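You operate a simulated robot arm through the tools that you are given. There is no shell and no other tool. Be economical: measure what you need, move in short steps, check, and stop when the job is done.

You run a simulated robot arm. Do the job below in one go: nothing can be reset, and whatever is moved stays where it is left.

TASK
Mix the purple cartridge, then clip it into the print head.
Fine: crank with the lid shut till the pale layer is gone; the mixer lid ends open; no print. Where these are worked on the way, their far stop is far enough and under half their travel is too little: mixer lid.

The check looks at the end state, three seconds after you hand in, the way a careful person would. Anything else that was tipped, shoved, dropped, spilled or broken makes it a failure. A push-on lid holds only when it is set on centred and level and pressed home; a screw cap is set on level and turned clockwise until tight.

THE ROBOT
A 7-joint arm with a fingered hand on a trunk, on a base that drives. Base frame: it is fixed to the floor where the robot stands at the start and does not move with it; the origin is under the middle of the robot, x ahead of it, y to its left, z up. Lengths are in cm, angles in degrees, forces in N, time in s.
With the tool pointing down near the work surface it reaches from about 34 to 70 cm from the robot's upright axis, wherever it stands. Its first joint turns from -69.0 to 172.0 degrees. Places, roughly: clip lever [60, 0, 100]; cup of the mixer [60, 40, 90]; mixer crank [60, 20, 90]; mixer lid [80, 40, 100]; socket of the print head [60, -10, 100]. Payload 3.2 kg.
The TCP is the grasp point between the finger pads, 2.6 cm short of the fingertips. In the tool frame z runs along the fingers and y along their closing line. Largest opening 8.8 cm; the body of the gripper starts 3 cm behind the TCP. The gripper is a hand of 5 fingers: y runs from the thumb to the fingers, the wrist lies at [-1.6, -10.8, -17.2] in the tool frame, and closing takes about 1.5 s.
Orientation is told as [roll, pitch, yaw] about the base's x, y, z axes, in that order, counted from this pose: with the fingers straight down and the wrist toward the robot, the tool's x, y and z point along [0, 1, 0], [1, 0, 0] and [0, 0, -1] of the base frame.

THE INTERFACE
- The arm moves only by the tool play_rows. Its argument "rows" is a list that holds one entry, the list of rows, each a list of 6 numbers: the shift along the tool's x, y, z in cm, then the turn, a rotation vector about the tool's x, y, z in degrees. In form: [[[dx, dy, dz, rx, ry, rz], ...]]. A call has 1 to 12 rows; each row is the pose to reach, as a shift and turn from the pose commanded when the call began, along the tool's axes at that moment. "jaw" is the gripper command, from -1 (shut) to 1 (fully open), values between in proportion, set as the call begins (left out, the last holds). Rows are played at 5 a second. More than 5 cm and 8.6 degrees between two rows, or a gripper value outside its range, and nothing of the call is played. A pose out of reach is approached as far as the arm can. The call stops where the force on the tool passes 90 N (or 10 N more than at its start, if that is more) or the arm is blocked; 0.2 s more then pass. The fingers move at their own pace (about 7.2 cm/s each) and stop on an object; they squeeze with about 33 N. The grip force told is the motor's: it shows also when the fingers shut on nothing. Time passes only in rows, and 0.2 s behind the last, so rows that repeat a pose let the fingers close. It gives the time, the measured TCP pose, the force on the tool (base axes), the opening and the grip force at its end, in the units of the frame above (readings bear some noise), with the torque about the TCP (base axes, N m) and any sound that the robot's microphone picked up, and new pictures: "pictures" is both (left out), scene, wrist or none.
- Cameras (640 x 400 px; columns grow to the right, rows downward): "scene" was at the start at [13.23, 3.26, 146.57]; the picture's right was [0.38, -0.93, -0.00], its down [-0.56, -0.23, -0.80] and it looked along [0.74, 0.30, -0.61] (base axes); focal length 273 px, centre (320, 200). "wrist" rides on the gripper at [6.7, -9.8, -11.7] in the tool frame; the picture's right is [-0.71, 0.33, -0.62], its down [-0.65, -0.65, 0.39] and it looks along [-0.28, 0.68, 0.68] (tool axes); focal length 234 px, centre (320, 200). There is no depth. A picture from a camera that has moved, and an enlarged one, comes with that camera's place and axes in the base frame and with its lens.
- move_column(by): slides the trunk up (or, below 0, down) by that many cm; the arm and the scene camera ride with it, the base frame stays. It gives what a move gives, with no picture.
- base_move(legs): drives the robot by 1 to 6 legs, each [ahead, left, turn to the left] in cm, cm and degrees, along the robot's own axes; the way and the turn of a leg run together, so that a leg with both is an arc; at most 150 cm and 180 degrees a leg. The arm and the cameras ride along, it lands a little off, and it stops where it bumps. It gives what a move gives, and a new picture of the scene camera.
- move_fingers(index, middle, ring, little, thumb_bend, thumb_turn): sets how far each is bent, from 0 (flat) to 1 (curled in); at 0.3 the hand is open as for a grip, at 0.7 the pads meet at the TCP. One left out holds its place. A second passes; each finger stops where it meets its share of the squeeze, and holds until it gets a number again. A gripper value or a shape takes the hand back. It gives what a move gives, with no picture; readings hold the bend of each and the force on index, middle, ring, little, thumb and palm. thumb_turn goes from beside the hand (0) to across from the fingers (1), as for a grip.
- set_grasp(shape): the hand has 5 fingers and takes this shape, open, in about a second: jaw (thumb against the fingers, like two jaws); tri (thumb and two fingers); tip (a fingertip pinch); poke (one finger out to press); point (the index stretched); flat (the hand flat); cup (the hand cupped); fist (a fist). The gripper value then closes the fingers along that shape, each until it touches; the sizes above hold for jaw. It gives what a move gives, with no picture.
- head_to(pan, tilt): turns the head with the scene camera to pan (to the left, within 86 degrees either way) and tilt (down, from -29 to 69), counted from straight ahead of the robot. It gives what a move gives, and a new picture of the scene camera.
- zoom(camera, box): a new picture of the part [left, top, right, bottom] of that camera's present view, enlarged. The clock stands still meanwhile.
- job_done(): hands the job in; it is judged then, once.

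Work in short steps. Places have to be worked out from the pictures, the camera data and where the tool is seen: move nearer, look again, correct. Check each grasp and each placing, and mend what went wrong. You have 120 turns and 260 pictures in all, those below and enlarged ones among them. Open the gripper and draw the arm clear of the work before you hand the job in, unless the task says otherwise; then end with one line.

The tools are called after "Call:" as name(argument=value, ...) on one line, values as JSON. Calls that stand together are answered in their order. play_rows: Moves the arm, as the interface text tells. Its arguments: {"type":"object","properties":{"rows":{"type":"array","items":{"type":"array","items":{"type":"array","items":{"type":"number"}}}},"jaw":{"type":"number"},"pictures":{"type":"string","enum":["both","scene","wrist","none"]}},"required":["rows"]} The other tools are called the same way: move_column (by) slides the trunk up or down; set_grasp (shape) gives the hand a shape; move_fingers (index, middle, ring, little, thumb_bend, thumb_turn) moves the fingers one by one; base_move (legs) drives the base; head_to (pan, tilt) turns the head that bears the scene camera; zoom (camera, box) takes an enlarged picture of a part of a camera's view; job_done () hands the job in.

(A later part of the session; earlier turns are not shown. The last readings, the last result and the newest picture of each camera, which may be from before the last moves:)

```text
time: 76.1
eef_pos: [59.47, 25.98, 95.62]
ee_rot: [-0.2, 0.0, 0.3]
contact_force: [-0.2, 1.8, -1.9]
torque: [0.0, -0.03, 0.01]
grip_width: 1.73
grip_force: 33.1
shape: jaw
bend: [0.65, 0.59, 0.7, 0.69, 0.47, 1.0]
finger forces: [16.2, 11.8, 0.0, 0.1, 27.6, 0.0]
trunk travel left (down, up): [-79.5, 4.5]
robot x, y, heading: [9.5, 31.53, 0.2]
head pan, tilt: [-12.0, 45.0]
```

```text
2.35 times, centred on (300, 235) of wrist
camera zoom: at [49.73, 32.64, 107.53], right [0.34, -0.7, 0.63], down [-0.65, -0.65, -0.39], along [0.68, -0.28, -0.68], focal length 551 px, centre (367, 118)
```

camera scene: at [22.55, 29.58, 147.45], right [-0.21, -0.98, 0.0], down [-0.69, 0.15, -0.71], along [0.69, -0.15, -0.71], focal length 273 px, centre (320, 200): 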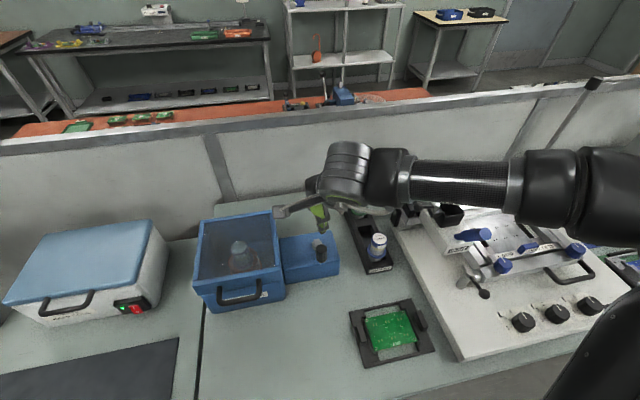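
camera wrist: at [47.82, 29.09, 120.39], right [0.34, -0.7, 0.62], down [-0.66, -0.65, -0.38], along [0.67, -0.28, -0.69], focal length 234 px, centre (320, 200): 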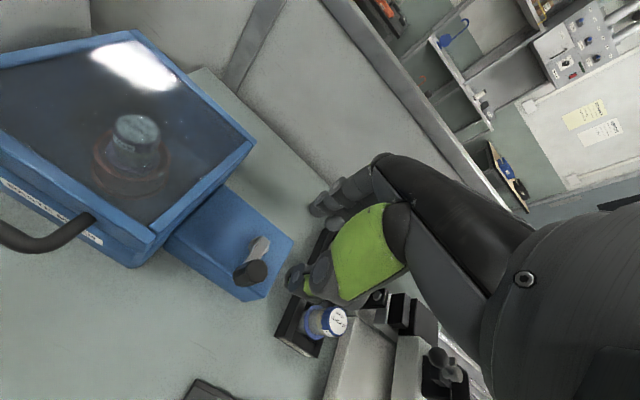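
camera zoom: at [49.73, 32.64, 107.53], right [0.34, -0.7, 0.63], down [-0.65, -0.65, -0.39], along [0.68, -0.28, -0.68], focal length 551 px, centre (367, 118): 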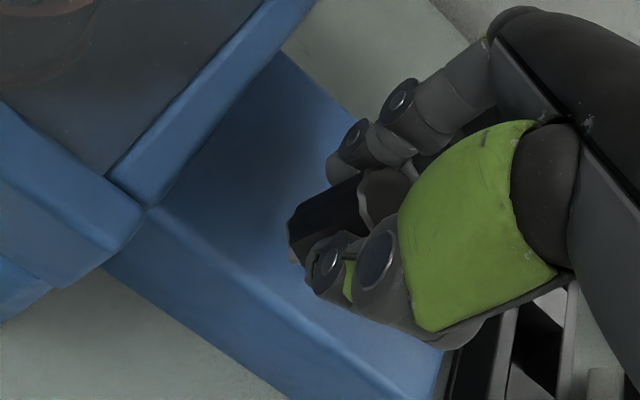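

It turns easily on the expected path. I play a full turn.

Call:
play_rows(rows=[[[0.78, 2.09, 0, 0, 0, 0], [0.41, 4.28, 0, 0, 0, 0], [-1.0, 6.0, 0, 0, 0, 0], [-3.09, 6.78, 0, 0, 0, 0], [-5.28, 6.41, 0, 0, 0, 0], [-7.0, 5.0, 0, 0, 0, 0], [-7.78, 2.91, 0, 0, 0, 0], [-7.41, 0.72, 0, 0, 0, 0], [-6.0, -1.0, 0, 0, 0, 0], [-3.91, -1.78, 0, 0, 0, 0], [-1.72, -1.41, 0, 0, 0, 0], [0, 0, 0, 0, 0, 0]]])

Call:
zoom(camera="wrist", box=[200, 150, 400, 320])

Call:
zoom(camera="scene", box=[185, 200, 345, 320])

```text
time: 78.7
eef_pos: [59.48, 26.31, 95.83]
ee_rot: [0.0, -0.1, 0.5]
contact_force: [-3.7, 8.7, 3.8]
torque: [0.04, 0.09, -0.01]
grip_width: 1.61
grip_force: 32.8
shape: jaw
bend: [0.65, 0.58, 0.7, 0.69, 0.47, 1.0]
finger forces: [24.3, 14.4, 0.0, 0.0, 28.8, 0.0]
trunk travel left (down, up): [-79.5, 4.5]
robot x, y, heading: [9.74, 30.96, 0.1]
head pan, tilt: [-12.0, 45.0]
camera scene: at [22.61, 30.0, 147.45], right [-0.21, -0.98, 0.0], down [-0.69, 0.14, -0.71], along [0.69, -0.15, -0.71], focal length 273 px, centre (320, 200)
camera wrist: at [49.72, 32.89, 107.57], right [0.34, -0.7, 0.62], down [-0.65, -0.66, -0.39], along [0.68, -0.27, -0.68], focal length 234 px, centre (320, 200)
```

scene: 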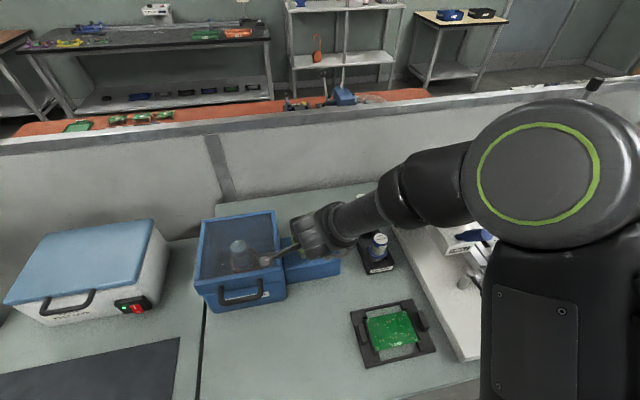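
wrist: 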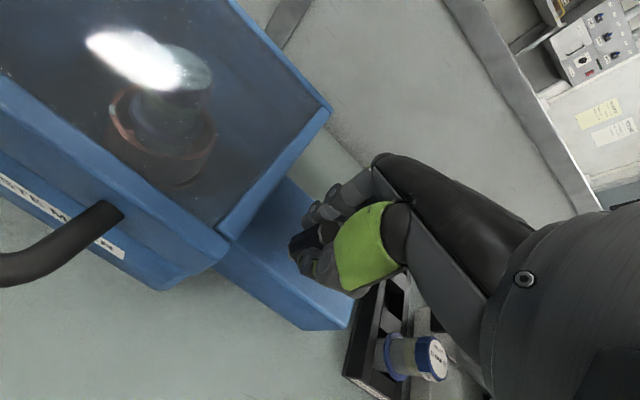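

```text
2.35 times, centred on (300, 235) of wrist
camera zoom: at [49.72, 32.89, 107.57], right [0.34, -0.7, 0.62], down [-0.65, -0.66, -0.39], along [0.68, -0.27, -0.68], focal length 551 px, centre (367, 118)
```

zoom: 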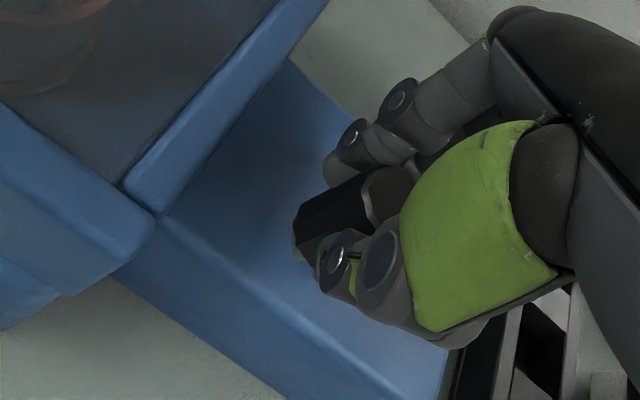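

```text
3.33 times, centred on (265, 260) of scene
camera zoom: at [22.61, 30.0, 147.45], right [-0.21, -0.98, 0.0], down [-0.69, 0.14, -0.71], along [0.69, -0.15, -0.71], focal length 911 px, centre (503, 0)
```

zoom: 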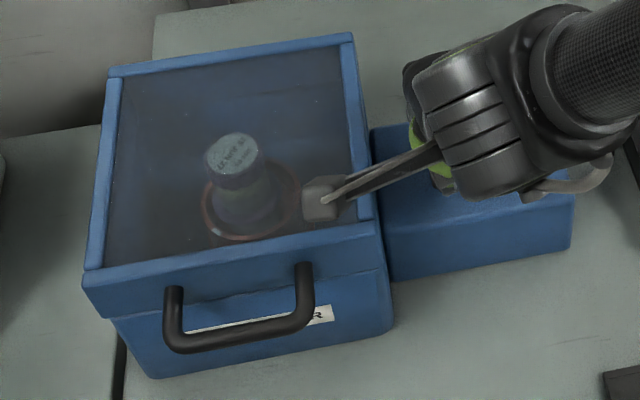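

The cup turns with the crank. I go on with faster turns (1.5 per call).

Call:
play_rows(rows=[[[0.74, 3.21, 0, 0, 0, 0], [-1.0, 6.0, 0, 0, 0, 0], [-4.21, 6.74, 0, 0, 0, 0], [-7.0, 5.0, 0, 0, 0, 0], [-7.74, 1.79, 0, 0, 0, 0], [-6.0, -1.0, 0, 0, 0, 0], [-2.79, -1.74, 0, 0, 0, 0], [0, 0, 0, 0, 0, 0], [0.74, 3.21, 0, 0, 0, 0], [-1.0, 6.0, 0, 0, 0, 0], [-4.21, 6.74, 0, 0, 0, 0], [-7.0, 5.0, 0, 0, 0, 0]]], pictures="none")

Call:
play_rows(rows=[[[-0.74, -3.21, 0, 0, 0, 0], [1.0, -6.0, 0, 0, 0, 0], [4.21, -6.74, 0, 0, 0, 0], [7.0, -5.0, 0, 0, 0, 0], [7.74, -1.79, 0, 0, 0, 0], [6.0, 1.0, 0, 0, 0, 0], [2.79, 1.74, 0, 0, 0, 0], [0, 0, 0, 0, 0, 0], [-0.74, -3.21, 0, 0, 0, 0], [1.0, -6.0, 0, 0, 0, 0], [4.21, -6.74, 0, 0, 0, 0], [7.0, -5.0, 0, 0, 0, 0]]], pictures="wrist")

Call:
zoom(camera="scene", box=[205, 215, 285, 275])

```text
time: 81.3
eef_pos: [64.07, 17.93, 95.81]
ee_rot: [-0.4, 0.1, -0.3]
contact_force: [4.1, -15.8, -1.0]
torque: [-0.33, -0.25, -0.1]
grip_width: 1.65
grip_force: 33.0
shape: jaw
bend: [0.65, 0.53, 0.7, 0.69, 0.51, 1.0]
finger forces: [13.7, 19.4, 0.0, 0.0, 25.8, 0.0]
trunk travel left (down, up): [-79.5, 4.5]
robot x, y, heading: [9.24, 31.29, -0.3]
head pan, tilt: [-12.0, 45.0]
```

```text
time: 83.9
eef_pos: [59.39, 26.51, 95.9]
ee_rot: [0.1, 0.1, 0.5]
contact_force: [-3.1, 8.7, 1.0]
torque: [0.03, 0.05, 0.04]
grip_width: 1.5
grip_force: 33.0
shape: jaw
bend: [0.67, 0.56, 0.7, 0.69, 0.48, 1.0]
finger forces: [26.1, 15.9, 0.2, 0.1, 27.4, 0.0]
trunk travel left (down, up): [-79.5, 4.5]
robot x, y, heading: [9.24, 30.75, -0.1]
head pan, tilt: [-12.0, 45.0]
camera wrist: at [49.62, 33.17, 107.63], right [0.34, -0.7, 0.62], down [-0.65, -0.66, -0.39], along [0.68, -0.27, -0.68], focal length 234 px, centre (320, 200)
```

wrist: 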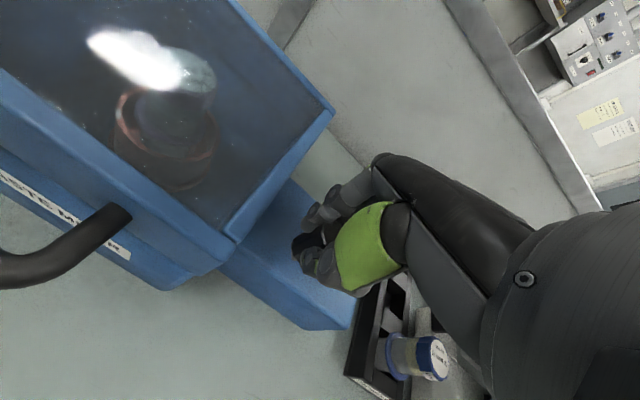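

```text
6.67 times, centred on (245, 245) of scene
camera zoom: at [22.79, 30.11, 147.43], right [-0.21, -0.98, 0.0], down [-0.69, 0.14, -0.71], along [0.69, -0.15, -0.71], focal length 1823 px, centre (820, -100)
```

zoom: 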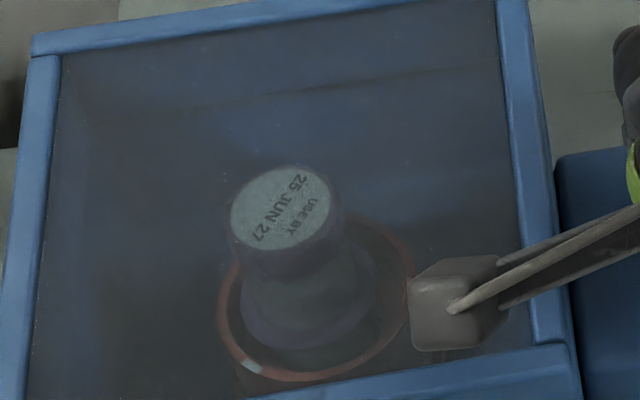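

About 4 turns done; the view through the tinted window is too dark to judge yet. I make more turns.

Call:
play_rows(rows=[[[0.74, 3.21, 0, 0, 0, 0], [-1.0, 6.0, 0, 0, 0, 0], [-4.21, 6.74, 0, 0, 0, 0], [-7.0, 5.0, 0, 0, 0, 0], [-7.74, 1.79, 0, 0, 0, 0], [-6.0, -1.0, 0, 0, 0, 0], [-2.79, -1.74, 0, 0, 0, 0], [0, 0, 0, 0, 0, 0], [0.74, 3.21, 0, 0, 0, 0], [-1.0, 6.0, 0, 0, 0, 0], [-4.21, 6.74, 0, 0, 0, 0], [-7.0, 5.0, 0, 0, 0, 0]]], pictures="none")

Call:
play_rows(rows=[[[-0.74, -3.21, 0, 0, 0, 0], [1.0, -6.0, 0, 0, 0, 0], [4.21, -6.74, 0, 0, 0, 0], [7.0, -5.0, 0, 0, 0, 0], [7.74, -1.79, 0, 0, 0, 0], [6.0, 1.0, 0, 0, 0, 0], [2.79, 1.74, 0, 0, 0, 0], [0, 0, 0, 0, 0, 0], [-0.74, -3.21, 0, 0, 0, 0], [1.0, -6.0, 0, 0, 0, 0], [4.21, -6.74, 0, 0, 0, 0], [7.0, -5.0, 0, 0, 0, 0]]], pictures="none")

Call:
play_rows(rows=[[[0.74, 3.21, 0, 0, 0, 0], [-1.0, 6.0, 0, 0, 0, 0], [-4.21, 6.74, 0, 0, 0, 0], [-7.0, 5.0, 0, 0, 0, 0], [-7.74, 1.79, 0, 0, 0, 0], [-6.0, -1.0, 0, 0, 0, 0], [-2.79, -1.74, 0, 0, 0, 0], [0, 0, 0, 0, 0, 0], [0.74, 3.21, 0, 0, 0, 0], [-1.0, 6.0, 0, 0, 0, 0], [-4.21, 6.74, 0, 0, 0, 0], [-7.0, 5.0, 0, 0, 0, 0]]], pictures="none")

Call:
play_rows(rows=[[[-0.74, -3.21, 0, 0, 0, 0], [1.0, -6.0, 0, 0, 0, 0], [4.21, -6.74, 0, 0, 0, 0], [7.0, -5.0, 0, 0, 0, 0], [7.74, -1.79, 0, 0, 0, 0], [6.0, 1.0, 0, 0, 0, 0], [2.79, 1.74, 0, 0, 0, 0], [0, 0, 0, 0, 0, 0], [-0.74, -3.21, 0, 0, 0, 0], [1.0, -6.0, 0, 0, 0, 0], [4.21, -6.74, 0, 0, 0, 0], [7.0, -5.0, 0, 0, 0, 0]]], pictures="none")

Call:
zoom(camera="scene", box=[205, 215, 285, 275])

Call:
zoom(camera="wrist", box=[200, 150, 400, 320])

```text
time: 86.5
eef_pos: [63.93, 18.31, 95.76]
ee_rot: [-0.4, -0.1, -0.2]
contact_force: [1.8, -9.9, 9.7]
torque: [-0.22, -0.37, -0.05]
grip_width: 1.44
grip_force: 33.1
shape: jaw
bend: [0.71, 0.51, 0.71, 0.69, 0.93, 1.0]
finger forces: [4.0, 18.3, 9.8, 0.0, 21.6, 0.0]
trunk travel left (down, up): [-79.5, 4.5]
robot x, y, heading: [9.34, 30.75, 0.1]
head pan, tilt: [-12.0, 45.0]
```

```text
time: 89.1
eef_pos: [59.35, 26.14, 95.8]
ee_rot: [-0.2, 0.0, 0.4]
contact_force: [0.6, 0.7, -0.2]
torque: [-0.01, -0.02, -0.02]
grip_width: 1.32
grip_force: 33.1
shape: jaw
bend: [0.71, 0.74, 0.71, 0.69, 0.95, 1.0]
finger forces: [0.1, 0.0, 0.0, 0.0, 0.0, 0.0]
trunk travel left (down, up): [-79.5, 4.5]
robot x, y, heading: [9.19, 31.32, 0.2]
head pan, tilt: [-12.0, 45.0]
```

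```text
time: 91.7
eef_pos: [64.27, 18.57, 95.88]
ee_rot: [-0.1, 0.1, 0.2]
contact_force: [0.1, -0.8, -0.3]
torque: [0.02, 0.0, -0.01]
grip_width: 1.31
grip_force: 32.8
shape: jaw
bend: [0.71, 0.74, 0.71, 0.7, 0.95, 1.0]
finger forces: [0.0, 0.0, 0.1, 0.1, 0.0, 0.0]
trunk travel left (down, up): [-79.5, 4.5]
robot x, y, heading: [9.17, 31.26, 0.3]
head pan, tilt: [-12.0, 45.0]
```

```text
time: 94.3
eef_pos: [59.2, 26.39, 95.98]
ee_rot: [-0.3, 0.1, 0.4]
contact_force: [0.4, 0.7, 0.7]
torque: [-0.04, -0.01, 0.03]
grip_width: 1.31
grip_force: 32.9
shape: jaw
bend: [0.67, 0.74, 0.71, 0.7, 0.96, 1.0]
finger forces: [0.0, 0.1, 0.0, 0.0, 0.0, 0.1]
trunk travel left (down, up): [-79.5, 4.5]
robot x, y, heading: [9.62, 31.45, 0.1]
head pan, tilt: [-12.0, 45.0]
```

```text
6.67 times, centred on (245, 245) of scene
camera zoom: at [22.53, 30.02, 147.45], right [-0.21, -0.98, 0.0], down [-0.69, 0.14, -0.71], along [0.69, -0.15, -0.71], focal length 1823 px, centre (820, -100)
```

zoom: 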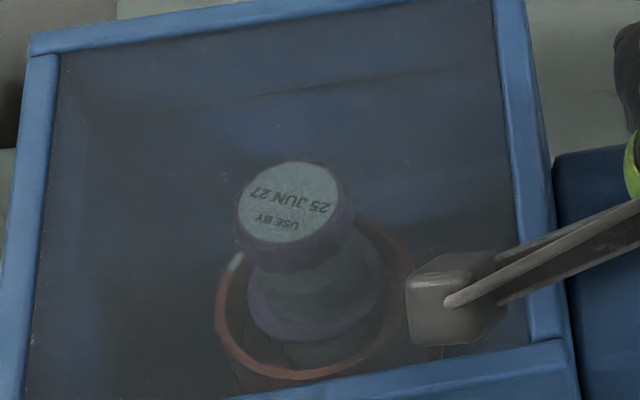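

```text
2.35 times, centred on (300, 235) of wrist
camera zoom: at [49.51, 33.1, 107.78], right [0.34, -0.7, 0.63], down [-0.65, -0.66, -0.38], along [0.68, -0.28, -0.68], focal length 551 px, centre (367, 118)
```

zoom: 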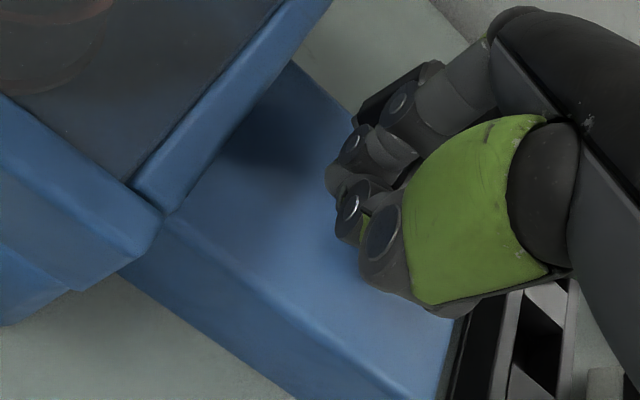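

The knob slipped out of the grip during the 5th–6th turn. I lift the hand, find the crank and try to see the cartridge through the window.

Call:
play_rows(rows=[[[0, 0, -4, 0, 0, 0], [-2, -1, -8, 0, 0, 0], [-4, -2, -11, 0, 0, 0], [-4, -2, -11, 0, 0, 0]]], jaw=0.3)

Call:
zoom(camera="wrist", box=[60, 60, 300, 300])

Call:
zoom(camera="scene", box=[195, 200, 355, 300])

```text
time: 95.3
eef_pos: [58.05, 23.64, 104.3]
ee_rot: [0.0, 0.4, 0.4]
contact_force: [0.1, -0.5, -1.0]
torque: [-0.01, 0.01, -0.01]
grip_width: 5.66
grip_force: 0.1
shape: jaw
bend: [0.44, 0.37, 0.71, 0.42, 0.08, 0.99]
finger forces: [0.1, 0.0, 0.0, 0.0, 0.1, 0.1]
out of reach, approached as far as the arm can: row 3, 4
trunk travel left (down, up): [-79.5, 4.5]
robot x, y, heading: [9.38, 31.29, 0.1]
head pan, tilt: [-12.0, 45.0]
camera scene: at [22.53, 29.62, 147.45], right [-0.21, -0.98, 0.0], down [-0.69, 0.15, -0.71], along [0.69, -0.15, -0.71], focal length 273 px, centre (320, 200)
camera wrist: at [48.37, 30.26, 116.25], right [0.34, -0.7, 0.62], down [-0.65, -0.65, -0.38], along [0.68, -0.28, -0.68], focal length 234 px, centre (320, 200)
```

scene: 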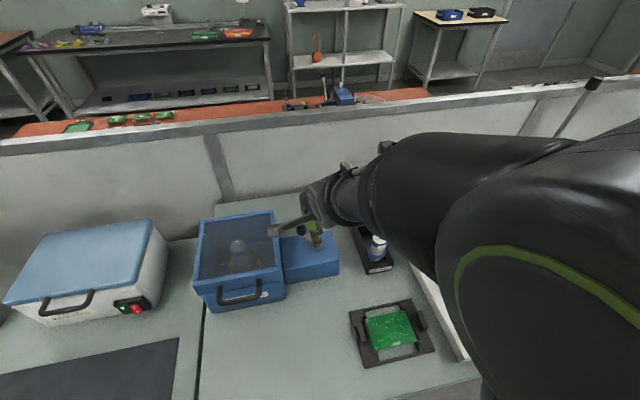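
wrist: 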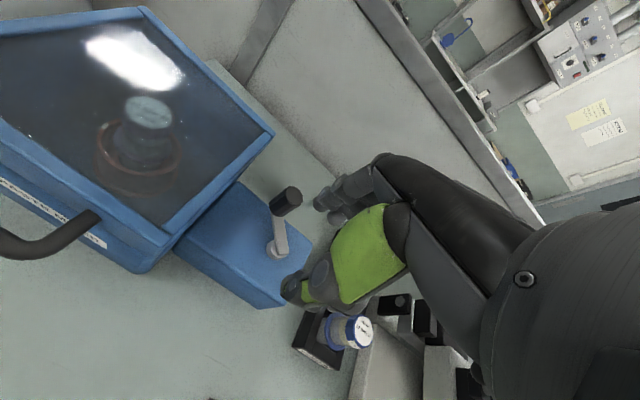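

```text
1.67 times, centred on (180, 180) of wrist
camera zoom: at [48.37, 30.26, 116.25], right [0.34, -0.7, 0.62], down [-0.65, -0.65, -0.38], along [0.68, -0.28, -0.68], focal length 390 px, centre (553, 233)
```

zoom: 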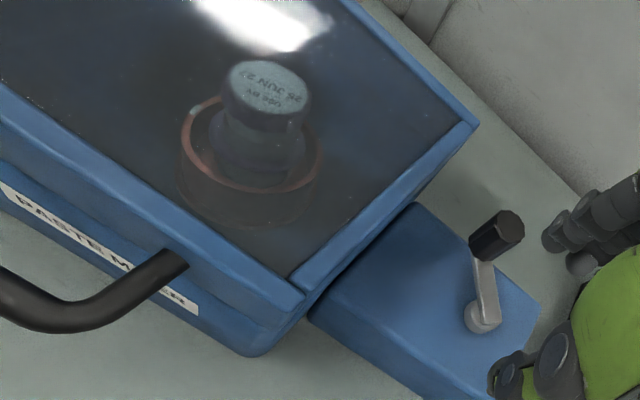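

```text
4.00 times, centred on (275, 250) of scene
camera zoom: at [22.53, 29.62, 147.45], right [-0.21, -0.98, 0.0], down [-0.69, 0.15, -0.71], along [0.69, -0.15, -0.71], focal length 1094 px, centre (500, 0)
```

zoom: 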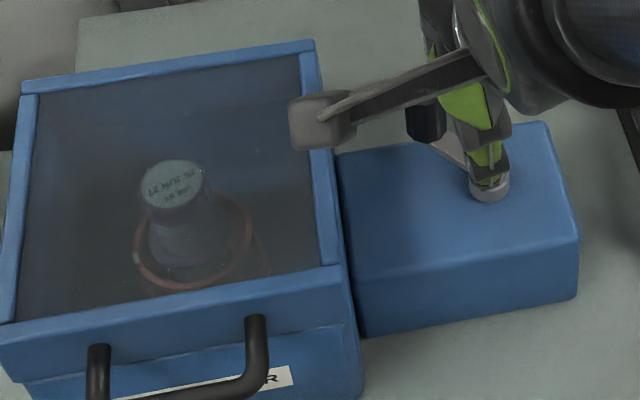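

I zoom in hard on the cartridge through the window.

Call:
zoom(camera="wrist", box=[90, 85, 190, 195])

Call:
zoom(camera="scene", box=[220, 230, 265, 275])

```text
3.64 times, centred on (140, 140) of wrist
camera zoom: at [48.37, 30.26, 116.25], right [0.34, -0.7, 0.62], down [-0.65, -0.65, -0.38], along [0.68, -0.28, -0.68], focal length 852 px, centre (974, 418)
```

zoom: 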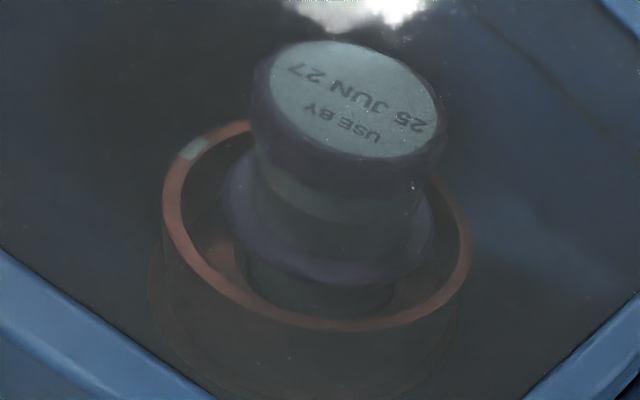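

```text
8.89 times, centred on (242, 252) of scene
camera zoom: at [22.53, 29.62, 147.45], right [-0.21, -0.98, 0.0], down [-0.69, 0.15, -0.71], along [0.69, -0.15, -0.71], focal length 2430 px, centre (1009, -267)
```

zoom: 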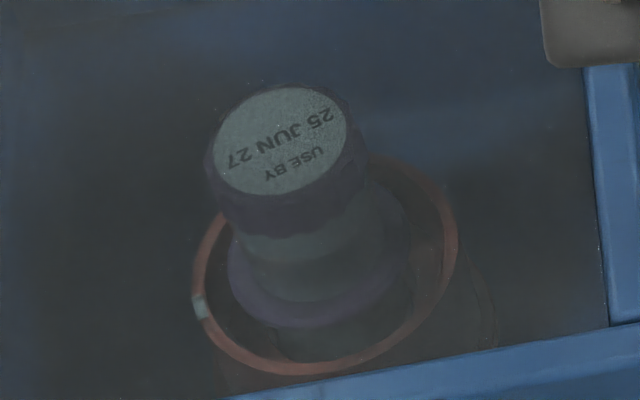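

A thin paler band still seems to remain under the cap. The knob is now near (65.4, 25.2); I re-approach it for more turns.

Call:
play_rows(rows=[[[0.8, 3.8, 0, 0, 0, 0], [1.5, 7.4, 0, 0, 0, 0], [1.5, 7.4, 3.5, 0, 0, 0], [1.5, 7.4, 4.8, 0, 0, 0], [1.5, 7.4, 4.8, 0, 0, 0]]], pictures="none", jaw=0.3)

Call:
zoom(camera="wrist", box=[200, 150, 400, 320])

```text
time: 96.5
eef_pos: [65.65, 24.88, 99.15]
ee_rot: [-0.1, 0.0, 0.4]
contact_force: [-0.1, -0.2, 0.3]
torque: [-0.01, -0.02, 0.02]
grip_width: 5.69
grip_force: 0.1
shape: jaw
bend: [0.44, 0.37, 0.71, 0.42, 0.08, 0.99]
finger forces: [0.0, 0.0, 0.0, 0.0, 0.0, 0.1]
trunk travel left (down, up): [-79.5, 4.5]
robot x, y, heading: [9.26, 31.41, -0.1]
head pan, tilt: [-12.0, 45.0]
```

```text
2.35 times, centred on (300, 235) of wrist
camera zoom: at [55.92, 31.53, 110.97], right [0.34, -0.7, 0.63], down [-0.65, -0.65, -0.39], along [0.68, -0.28, -0.68], focal length 551 px, centre (367, 118)
```

zoom: 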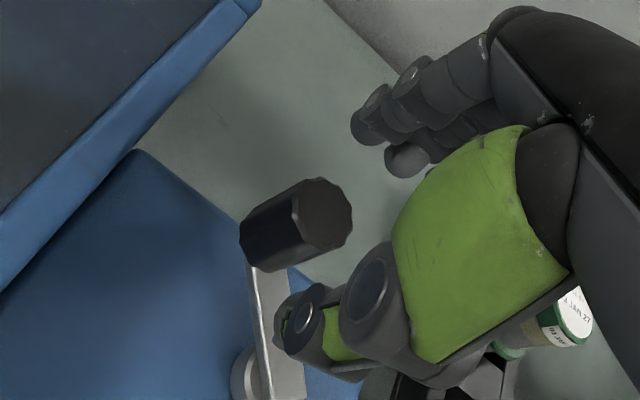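

Knob is at ≈(66.4, 25.1), which refines the crank to centre ≈(62.1, 22.4), radius ≈4.75. I lower deeper over it and grip.

Call:
play_rows(rows=[[[0.2, 0.7, 0.5, 0, 0, 0], [0.2, 0.7, 2, 0, 0, 0], [0.2, 0.7, 3.3, 0, 0, 0], [0.2, 0.7, 4.1, 0, 0, 0], [0.2, 0.7, 4.1, 0, 0, 0]]], pictures="none")

Call:
play_rows(rows=[[[0, 0, 0, 0, 0, 0], [0, 0, 0, 0, 0, 0], [0, 0, 0, 0, 0, 0], [0, 0, 0, 0, 0, 0], [0, 0, 0, 0, 0, 0], [0, 0, 0, 0, 0, 0], [0, 0, 0, 0, 0, 0]]], jaw=-1, pictures="none")

Call:
zoom(camera="wrist", box=[200, 150, 400, 320])

```text
time: 97.7
eef_pos: [66.32, 25.25, 95.05]
ee_rot: [-0.1, 0.1, 0.3]
contact_force: [0.8, -0.7, 0.1]
torque: [0.01, -0.03, 0.0]
grip_width: 5.69
grip_force: 0.0
shape: jaw
bend: [0.44, 0.37, 0.71, 0.42, 0.08, 0.99]
finger forces: [0.0, 0.1, 0.0, 0.0, 0.0, 0.0]
trunk travel left (down, up): [-79.5, 4.5]
robot x, y, heading: [9.22, 31.35, 0.0]
head pan, tilt: [-12.0, 45.0]
```

```text
time: 99.3
eef_pos: [66.3, 25.09, 95.06]
ee_rot: [-0.1, 0.1, 0.3]
contact_force: [-4.2, -3.0, -4.2]
torque: [-0.05, 0.03, 0.03]
grip_width: 1.68
grip_force: 33.3
shape: jaw
bend: [0.64, 0.6, 0.7, 0.7, 0.47, 1.0]
finger forces: [14.4, 10.6, 0.1, 0.0, 29.0, 0.1]
trunk travel left (down, up): [-79.5, 4.5]
robot x, y, heading: [9.42, 31.25, -0.0]
head pan, tilt: [-12.0, 45.0]
```

```text
2.35 times, centred on (300, 235) of wrist
camera zoom: at [56.66, 31.79, 106.93], right [0.34, -0.7, 0.62], down [-0.65, -0.65, -0.39], along [0.68, -0.28, -0.68], focal length 551 px, centre (367, 118)
```

zoom: 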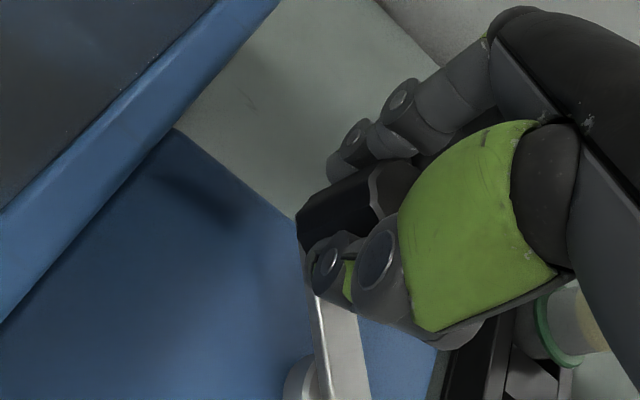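

Gripped. One turn on the refined circle, then check grip readings.

Call:
play_rows(rows=[[[-2.84, 0.75, 0, 0, 0, 0], [-5.58, -0.32, 0, 0, 0, 0], [-7.16, -2.79, 0, 0, 0, 0], [-6.99, -5.72, 0, 0, 0, 0], [-5.13, -7.99, 0, 0, 0, 0], [-2.29, -8.74, 0, 0, 0, 0], [0.44, -7.67, 0, 0, 0, 0], [2.03, -5.2, 0, 0, 0, 0], [1.86, -2.27, 0, 0, 0, 0], [0, 0, 0, 0, 0, 0]]], pictures="none")

Call:
play_rows(rows=[[[-2.84, 0.75, 0, 0, 0, 0], [-5.58, -0.32, 0, 0, 0, 0], [-7.16, -2.79, 0, 0, 0, 0], [-6.99, -5.72, 0, 0, 0, 0], [-5.13, -7.99, 0, 0, 0, 0], [-2.29, -8.74, 0, 0, 0, 0], [0.44, -7.67, 0, 0, 0, 0], [2.03, -5.2, 0, 0, 0, 0], [1.86, -2.27, 0, 0, 0, 0], [0, 0, 0, 0, 0, 0]]], pictures="none")

Call:
zoom(camera="wrist", box=[200, 150, 400, 320])

```text
time: 101.5
eef_pos: [66.52, 24.99, 95.24]
ee_rot: [-0.2, 0.1, 0.3]
contact_force: [-4.7, -3.7, 0.0]
torque: [-0.03, 0.03, -0.01]
grip_width: 1.5
grip_force: 32.4
shape: jaw
bend: [0.66, 0.59, 0.7, 0.7, 0.47, 1.0]
finger forces: [17.5, 12.9, 0.1, 0.0, 31.2, 0.1]
trunk travel left (down, up): [-79.5, 4.5]
robot x, y, heading: [9.47, 30.94, 0.1]
head pan, tilt: [-12.0, 45.0]
```

```text
time: 103.7
eef_pos: [66.3, 24.99, 95.06]
ee_rot: [-0.3, -0.3, 0.2]
contact_force: [3.2, 2.4, 5.8]
torque: [0.03, -0.15, 0.04]
grip_width: 1.6
grip_force: 33.0
shape: jaw
bend: [0.65, 0.58, 0.7, 0.7, 0.48, 1.0]
finger forces: [21.7, 14.5, 0.0, 0.1, 27.4, 0.0]
trunk travel left (down, up): [-79.5, 4.5]
robot x, y, heading: [9.11, 31.36, 0.3]
head pan, tilt: [-12.0, 45.0]
```

```text
2.35 times, centred on (300, 235) of wrist
camera zoom: at [56.53, 31.7, 106.87], right [0.33, -0.7, 0.63], down [-0.65, -0.65, -0.39], along [0.68, -0.28, -0.67], focal length 551 px, centre (367, 118)
```

zoom: 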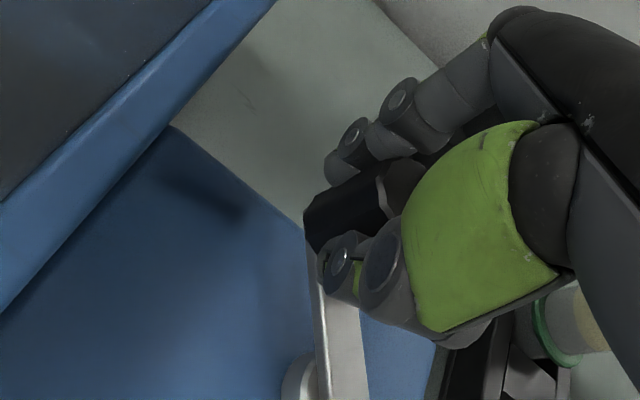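

The grip holds well on this circle. I make three more turns.

Call:
play_rows(rows=[[[-2.84, 0.75, 0, 0, 0, 0], [-5.58, -0.32, 0, 0, 0, 0], [-7.16, -2.79, 0, 0, 0, 0], [-6.99, -5.72, 0, 0, 0, 0], [-5.13, -7.99, 0, 0, 0, 0], [-2.29, -8.74, 0, 0, 0, 0], [0.44, -7.67, 0, 0, 0, 0], [2.03, -5.2, 0, 0, 0, 0], [1.86, -2.27, 0, 0, 0, 0], [0, 0, 0, 0, 0, 0]]], pictures="none")

Call:
play_rows(rows=[[[-2.84, 0.75, 0, 0, 0, 0], [-5.58, -0.32, 0, 0, 0, 0], [-7.16, -2.79, 0, 0, 0, 0], [-6.99, -5.72, 0, 0, 0, 0], [-5.13, -7.99, 0, 0, 0, 0], [-2.29, -8.74, 0, 0, 0, 0], [0.44, -7.67, 0, 0, 0, 0], [2.03, -5.2, 0, 0, 0, 0], [1.86, -2.27, 0, 0, 0, 0], [0, 0, 0, 0, 0, 0]]], pictures="none")

Call:
play_rows(rows=[[[-2.84, 0.75, 0, 0, 0, 0], [-5.58, -0.32, 0, 0, 0, 0], [-7.16, -2.79, 0, 0, 0, 0], [-6.99, -5.72, 0, 0, 0, 0], [-5.13, -7.99, 0, 0, 0, 0], [-2.29, -8.74, 0, 0, 0, 0], [0.44, -7.67, 0, 0, 0, 0], [2.03, -5.2, 0, 0, 0, 0], [1.86, -2.27, 0, 0, 0, 0], [0, 0, 0, 0, 0, 0]]], pictures="none")

Call:
zoom(camera="scene", box=[220, 230, 265, 275])

Call:
zoom(camera="wrist", box=[0, 0, 400, 320])

```text
time: 105.9
eef_pos: [66.26, 25.23, 95.22]
ee_rot: [-0.2, -0.2, 0.1]
contact_force: [-4.7, -3.7, 11.1]
torque: [-0.09, 0.03, -0.06]
grip_width: 1.42
grip_force: 33.0
shape: jaw
bend: [0.67, 0.57, 0.7, 0.7, 0.48, 1.0]
finger forces: [18.7, 17.0, 0.1, 0.0, 29.4, 0.0]
trunk travel left (down, up): [-79.5, 4.5]
robot x, y, heading: [9.0, 31.11, -0.0]
head pan, tilt: [-12.0, 45.0]
```

```text
time: 108.1
eef_pos: [66.26, 25.13, 95.02]
ee_rot: [-0.4, -0.3, 0.2]
contact_force: [-3.2, -1.9, 15.8]
torque: [-0.2, -0.01, -0.03]
grip_width: 1.35
grip_force: 33.2
shape: jaw
bend: [0.71, 0.55, 0.71, 0.7, 0.49, 1.0]
finger forces: [18.1, 17.6, 1.3, 0.0, 26.5, 0.0]
trunk travel left (down, up): [-79.5, 4.5]
robot x, y, heading: [9.68, 31.15, -0.1]
head pan, tilt: [-12.0, 45.0]
```

```text
time: 110.3
eef_pos: [66.25, 25.12, 95.29]
ee_rot: [-0.2, 0.1, 0.1]
contact_force: [-14.0, -6.4, 8.1]
torque: [-0.26, 0.04, -0.13]
grip_width: 1.13
grip_force: 32.9
shape: jaw
bend: [0.72, 0.54, 0.71, 0.7, 0.9, 1.0]
finger forces: [6.2, 17.1, 1.9, 0.1, 31.4, 0.0]
trunk travel left (down, up): [-79.5, 4.5]
robot x, y, heading: [9.69, 30.95, -0.0]
head pan, tilt: [-12.0, 45.0]
```

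```text
8.89 times, centred on (242, 252) of scene
camera zoom: at [22.08, 29.24, 147.52], right [-0.21, -0.98, 0.0], down [-0.69, 0.15, -0.71], along [0.69, -0.15, -0.7], focal length 2430 px, centre (1009, -267)
```

zoom: 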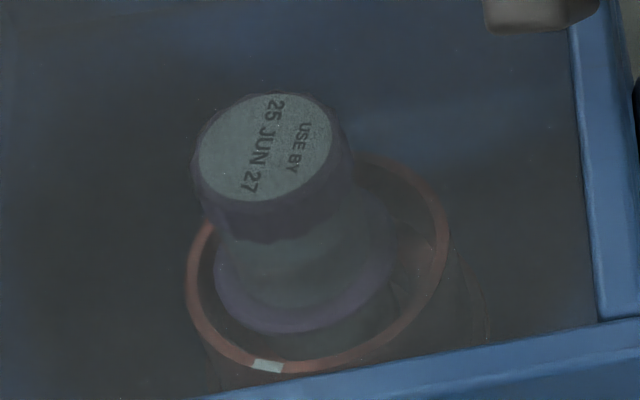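

```text
1.25 times, centred on (200, 160) of wrist
camera zoom: at [56.55, 31.78, 107.07], right [0.33, -0.7, 0.63], down [-0.65, -0.65, -0.39], along [0.68, -0.28, -0.68], focal length 293 px, centre (470, 250)
```

zoom: 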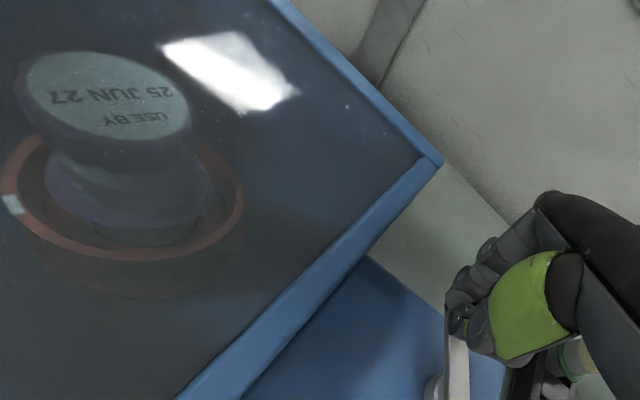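

The grip is loosening again. I zoom on the cartridge from this nearer wrist view before more turns.

Call:
zoom(camera="wrist", box=[0, 60, 130, 180])

```text
3.33 times, centred on (65, 120) of wrist
camera zoom: at [56.55, 31.78, 107.07], right [0.33, -0.7, 0.63], down [-0.65, -0.65, -0.39], along [0.68, -0.28, -0.68], focal length 781 px, centre (1170, 467)
```

zoom: 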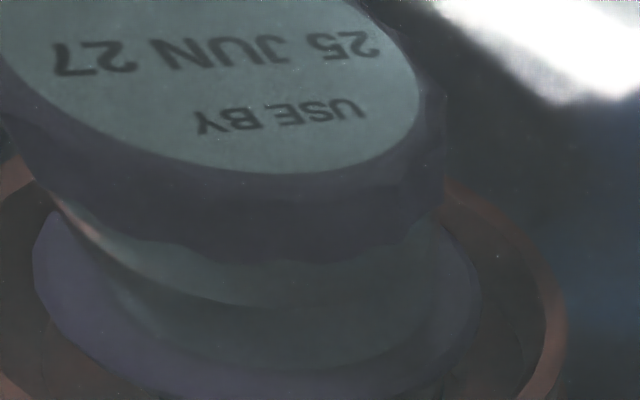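

A lighter band is still there under the cap. I regrip the knob and do more turns, then compare from this same view.

Call:
play_rows(rows=[[[0, 0, 0, 0, 0, 0], [0, 0, 0, 0, 0, 0], [0, 0, 0, 0, 0, 0], [0, 0, 0, 0, 0, 0]]], jaw=0.2, pictures="none")

Call:
zoom(camera="wrist", box=[200, 150, 400, 320])

```text
time: 111.3
eef_pos: [66.64, 25.41, 95.13]
ee_rot: [-0.1, 0.0, 0.3]
contact_force: [-0.1, 0.0, -1.0]
torque: [-0.02, -0.01, 0.0]
grip_width: 5.28
grip_force: 0.2
shape: jaw
bend: [0.46, 0.39, 0.72, 0.44, 0.09, 0.99]
finger forces: [0.0, 0.1, 0.0, 0.0, 0.0, 0.0]
trunk travel left (down, up): [-79.5, 4.5]
robot x, y, heading: [9.72, 31.35, -0.2]
head pan, tilt: [-12.0, 45.0]
```

```text
2.35 times, centred on (300, 235) of wrist
camera zoom: at [56.95, 32.17, 106.99], right [0.34, -0.7, 0.63], down [-0.65, -0.65, -0.39], along [0.68, -0.28, -0.68], focal length 551 px, centre (367, 118)
```

zoom: 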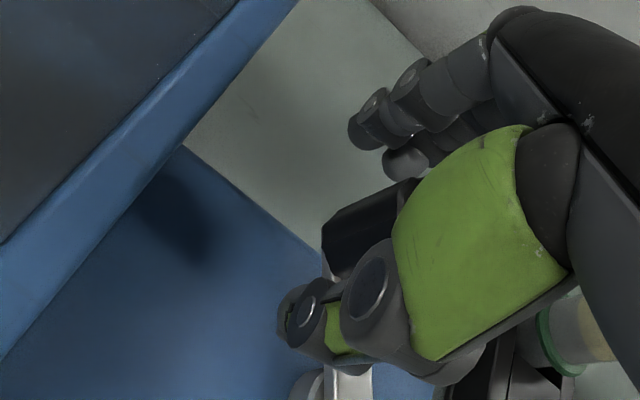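

The knob has crept 1 cm toward −y in the hand, so the circle centre is nearer (62.2, 22.15). I shift, regrip, and play turns on the corrected circle.

Call:
play_rows(rows=[[[-0.5, 0, 0, 0, 0, 0], [-1.0, 0, 0, 0, 0, 0], [-1.0, 0, 0, 0, 0, 0]]], pictures="none")

Call:
play_rows(rows=[[[0, 0, 0, 0, 0, 0], [0, 0, 0, 0, 0, 0], [0, 0, 0, 0, 0, 0], [0, 0, 0, 0, 0, 0], [0, 0, 0, 0, 0, 0], [0, 0, 0, 0, 0, 0], [0, 0, 0, 0, 0, 0]]], jaw=-1, pictures="none")

Call:
play_rows(rows=[[[-2.97, 0.42, 0, 0, 0, 0], [-5.62, -0.99, 0, 0, 0, 0], [-6.93, -3.68, 0, 0, 0, 0], [-6.41, -6.64, 0, 0, 0, 0], [-4.25, -8.72, 0, 0, 0, 0], [-1.28, -9.14, 0, 0, 0, 0], [1.36, -7.73, 0, 0, 0, 0], [2.68, -5.03, 0, 0, 0, 0], [2.16, -2.08, 0, 0, 0, 0], [0, 0, 0, 0, 0, 0]]], pictures="none")

Call:
play_rows(rows=[[[-2.97, 0.42, 0, 0, 0, 0], [-5.62, -0.99, 0, 0, 0, 0], [-6.93, -3.68, 0, 0, 0, 0], [-6.41, -6.64, 0, 0, 0, 0], [-4.25, -8.72, 0, 0, 0, 0], [-1.28, -9.14, 0, 0, 0, 0], [1.36, -7.73, 0, 0, 0, 0], [2.68, -5.03, 0, 0, 0, 0], [2.16, -2.08, 0, 0, 0, 0], [0, 0, 0, 0, 0, 0]]], pictures="none")

Call:
play_rows(rows=[[[-2.97, 0.42, 0, 0, 0, 0], [-5.62, -0.99, 0, 0, 0, 0], [-6.93, -3.68, 0, 0, 0, 0], [-6.41, -6.64, 0, 0, 0, 0], [-4.25, -8.72, 0, 0, 0, 0], [-1.28, -9.14, 0, 0, 0, 0], [1.36, -7.73, 0, 0, 0, 0], [2.68, -5.03, 0, 0, 0, 0], [2.16, -2.08, 0, 0, 0, 0], [0, 0, 0, 0, 0, 0]]], pictures="none")

Call:
zoom(camera="wrist", box=[0, 60, 130, 180])

Call:
zoom(camera="wrist", box=[200, 150, 400, 320])

```text
time: 112.1
eef_pos: [66.45, 24.28, 95.19]
ee_rot: [-0.2, 0.0, 0.4]
contact_force: [0.7, -0.2, 0.7]
torque: [-0.01, 0.0, 0.0]
grip_width: 5.23
grip_force: 0.1
shape: jaw
bend: [0.46, 0.39, 0.72, 0.44, 0.09, 0.99]
finger forces: [0.1, 0.1, 0.0, 0.0, 0.1, 0.0]
trunk travel left (down, up): [-79.5, 4.5]
robot x, y, heading: [9.32, 31.08, -0.0]
head pan, tilt: [-12.0, 45.0]
```

```text
time: 113.7
eef_pos: [66.4, 24.27, 95.01]
ee_rot: [0.0, 0.1, 0.2]
contact_force: [-3.5, -0.4, -3.0]
torque: [0.01, 0.04, 0.02]
grip_width: 1.82
grip_force: 33.1
shape: jaw
bend: [0.59, 0.54, 0.72, 0.64, 0.53, 1.0]
finger forces: [15.5, 9.0, 0.1, 0.1, 28.5, 0.0]
trunk travel left (down, up): [-79.5, 4.5]
robot x, y, heading: [9.7, 31.23, -0.0]
head pan, tilt: [-12.0, 45.0]
```

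```text
time: 115.9
eef_pos: [66.44, 24.09, 95.0]
ee_rot: [-0.1, -0.1, 0.2]
contact_force: [0.9, 0.0, 5.6]
torque: [-0.06, -0.1, -0.01]
grip_width: 1.74
grip_force: 32.3
shape: jaw
bend: [0.6, 0.53, 0.72, 0.64, 0.54, 1.0]
finger forces: [18.4, 12.4, 0.0, 0.1, 28.1, 0.0]
trunk travel left (down, up): [-79.5, 4.5]
robot x, y, heading: [9.88, 30.86, 0.2]
head pan, tilt: [-12.0, 45.0]
```

```text
time: 118.1
eef_pos: [66.38, 23.84, 94.91]
ee_rot: [-0.1, -0.5, 0.2]
contact_force: [5.1, 0.7, 12.5]
torque: [-0.05, -0.21, -0.01]
grip_width: 1.85
grip_force: 32.6
shape: jaw
bend: [0.58, 0.52, 0.72, 0.64, 0.85, 1.0]
finger forces: [21.3, 13.8, 0.1, 0.0, 27.8, 0.0]
trunk travel left (down, up): [-79.5, 4.5]
robot x, y, heading: [9.06, 31.08, -0.0]
head pan, tilt: [-12.0, 45.0]
```

```text
time: 120.3
eef_pos: [66.39, 23.92, 95.0]
ee_rot: [0.0, -0.2, 0.2]
contact_force: [5.1, 1.8, 5.2]
torque: [-0.05, -0.12, 0.0]
grip_width: 1.89
grip_force: 32.8
shape: jaw
bend: [0.58, 0.52, 0.72, 0.64, 0.86, 1.0]
finger forces: [21.3, 14.0, 0.0, 0.0, 27.1, 0.0]
trunk travel left (down, up): [-79.5, 4.5]
robot x, y, heading: [9.46, 31.39, 0.3]
head pan, tilt: [-12.0, 45.0]
```

```text
3.33 times, centred on (65, 120) of wrist
camera zoom: at [56.62, 30.48, 106.77], right [0.33, -0.71, 0.63], down [-0.65, -0.65, -0.39], along [0.68, -0.28, -0.68], focal length 781 px, centre (1170, 467)
```

zoom: 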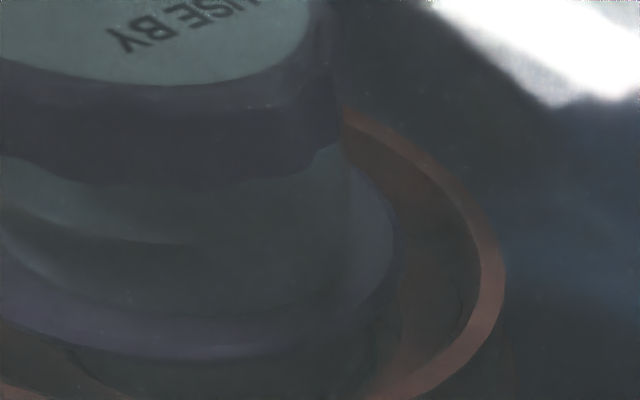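

```text
2.35 times, centred on (300, 235) of wrist
camera zoom: at [56.62, 30.48, 106.77], right [0.33, -0.71, 0.63], down [-0.65, -0.65, -0.39], along [0.68, -0.28, -0.68], focal length 551 px, centre (367, 118)
```

zoom: 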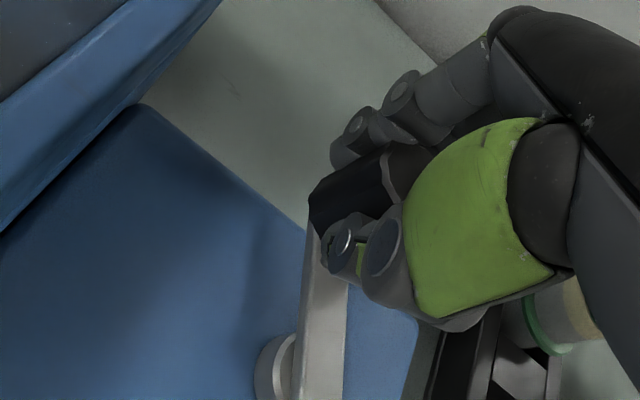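

The light through the window is inconclusive, so to be safe I make four more turns while the grip is good.

Call:
play_rows(rows=[[[-2.97, 0.42, 0, 0, 0, 0], [-5.62, -0.99, 0, 0, 0, 0], [-6.93, -3.68, 0, 0, 0, 0], [-6.41, -6.64, 0, 0, 0, 0], [-4.25, -8.72, 0, 0, 0, 0], [-1.28, -9.14, 0, 0, 0, 0], [1.36, -7.73, 0, 0, 0, 0], [2.68, -5.03, 0, 0, 0, 0], [2.16, -2.08, 0, 0, 0, 0], [0, 0, 0, 0, 0, 0]]], pictures="none")

Call:
play_rows(rows=[[[-2.97, 0.42, 0, 0, 0, 0], [-5.62, -0.99, 0, 0, 0, 0], [-6.93, -3.68, 0, 0, 0, 0], [-6.41, -6.64, 0, 0, 0, 0], [-4.25, -8.72, 0, 0, 0, 0], [-1.28, -9.14, 0, 0, 0, 0], [1.36, -7.73, 0, 0, 0, 0], [2.68, -5.03, 0, 0, 0, 0], [2.16, -2.08, 0, 0, 0, 0], [0, 0, 0, 0, 0, 0]]], pictures="none")

Call:
play_rows(rows=[[[-2.97, 0.42, 0, 0, 0, 0], [-5.62, -0.99, 0, 0, 0, 0], [-6.93, -3.68, 0, 0, 0, 0], [-6.41, -6.64, 0, 0, 0, 0], [-4.25, -8.72, 0, 0, 0, 0], [-1.28, -9.14, 0, 0, 0, 0], [1.36, -7.73, 0, 0, 0, 0], [2.68, -5.03, 0, 0, 0, 0], [2.16, -2.08, 0, 0, 0, 0], [0, 0, 0, 0, 0, 0]]], pictures="none")

Call:
play_rows(rows=[[[-2.97, 0.42, 0, 0, 0, 0], [-5.62, -0.99, 0, 0, 0, 0], [-6.93, -3.68, 0, 0, 0, 0], [-6.41, -6.64, 0, 0, 0, 0], [-4.25, -8.72, 0, 0, 0, 0], [-1.28, -9.14, 0, 0, 0, 0], [1.36, -7.73, 0, 0, 0, 0], [2.68, -5.03, 0, 0, 0, 0], [2.16, -2.08, 0, 0, 0, 0], [0, 0, 0, 0, 0, 0]]], pictures="wrist")

Call:
zoom(camera="wrist", box=[0, 40, 130, 160])

```text
time: 122.5
eef_pos: [66.43, 24.3, 95.05]
ee_rot: [-0.1, 0.2, 0.3]
contact_force: [2.0, 0.3, -3.7]
torque: [-0.02, -0.06, 0.03]
grip_width: 1.72
grip_force: 32.7
shape: jaw
bend: [0.59, 0.53, 0.72, 0.64, 0.54, 1.0]
finger forces: [20.0, 12.7, 0.1, 0.1, 26.8, 0.1]
trunk travel left (down, up): [-79.5, 4.5]
robot x, y, heading: [9.69, 31.23, 0.3]
head pan, tilt: [-12.0, 45.0]
```

```text
time: 124.7
eef_pos: [66.4, 24.08, 94.94]
ee_rot: [-0.1, 0.0, 0.2]
contact_force: [0.5, 0.6, 2.9]
torque: [-0.08, -0.02, 0.03]
grip_width: 1.77
grip_force: 33.1
shape: jaw
bend: [0.59, 0.52, 0.72, 0.64, 0.85, 1.0]
finger forces: [20.4, 13.3, 0.0, 0.1, 28.4, 0.1]
trunk travel left (down, up): [-79.5, 4.5]
robot x, y, heading: [9.49, 31.23, 0.2]
head pan, tilt: [-12.0, 45.0]
```

```text
time: 126.9
eef_pos: [66.25, 24.27, 94.97]
ee_rot: [0.0, 0.0, 0.2]
contact_force: [-0.5, -1.3, 1.9]
torque: [-0.01, 0.02, -0.03]
grip_width: 1.75
grip_force: 33.1
shape: jaw
bend: [0.59, 0.52, 0.72, 0.64, 0.85, 1.0]
finger forces: [19.9, 13.4, 0.0, 0.0, 29.4, 0.1]
trunk travel left (down, up): [-79.5, 4.5]
robot x, y, heading: [9.33, 31.54, -0.1]
head pan, tilt: [-12.0, 45.0]
```

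```text
time: 129.1
eef_pos: [66.33, 24.39, 94.93]
ee_rot: [-0.1, -0.3, 0.2]
contact_force: [-0.7, -0.6, 4.9]
torque: [-0.07, -0.01, -0.03]
grip_width: 1.7
grip_force: 33.0
shape: jaw
bend: [0.6, 0.53, 0.72, 0.64, 0.54, 1.0]
finger forces: [19.9, 13.5, 0.1, 0.0, 29.1, 0.0]
trunk travel left (down, up): [-79.5, 4.5]
robot x, y, heading: [9.57, 31.08, 0.1]
head pan, tilt: [-12.0, 45.0]
camera wrist: at [56.49, 31.03, 106.75], right [0.33, -0.7, 0.63], down [-0.65, -0.65, -0.39], along [0.68, -0.28, -0.68], focal length 234 px, centre (320, 200)
```

wrist: 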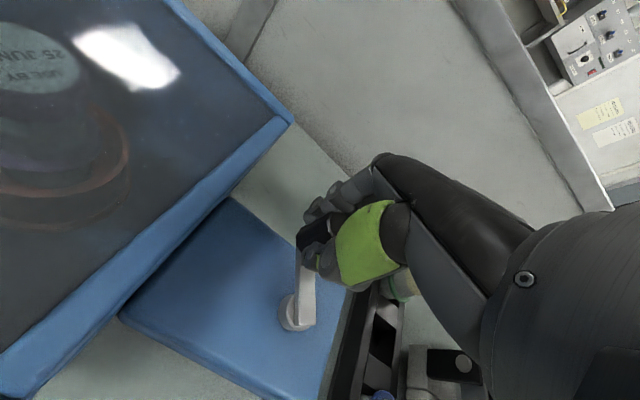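

```text
3.33 times, centred on (65, 100) of wrist
camera zoom: at [56.49, 31.03, 106.75], right [0.33, -0.7, 0.63], down [-0.65, -0.65, -0.39], along [0.68, -0.28, -0.68], focal length 781 px, centre (1170, 533)
```

zoom: 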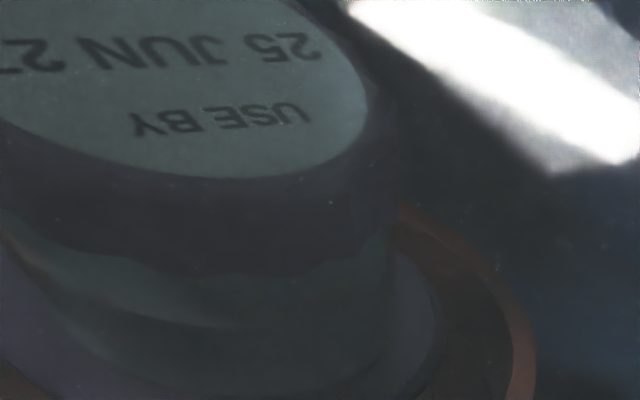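

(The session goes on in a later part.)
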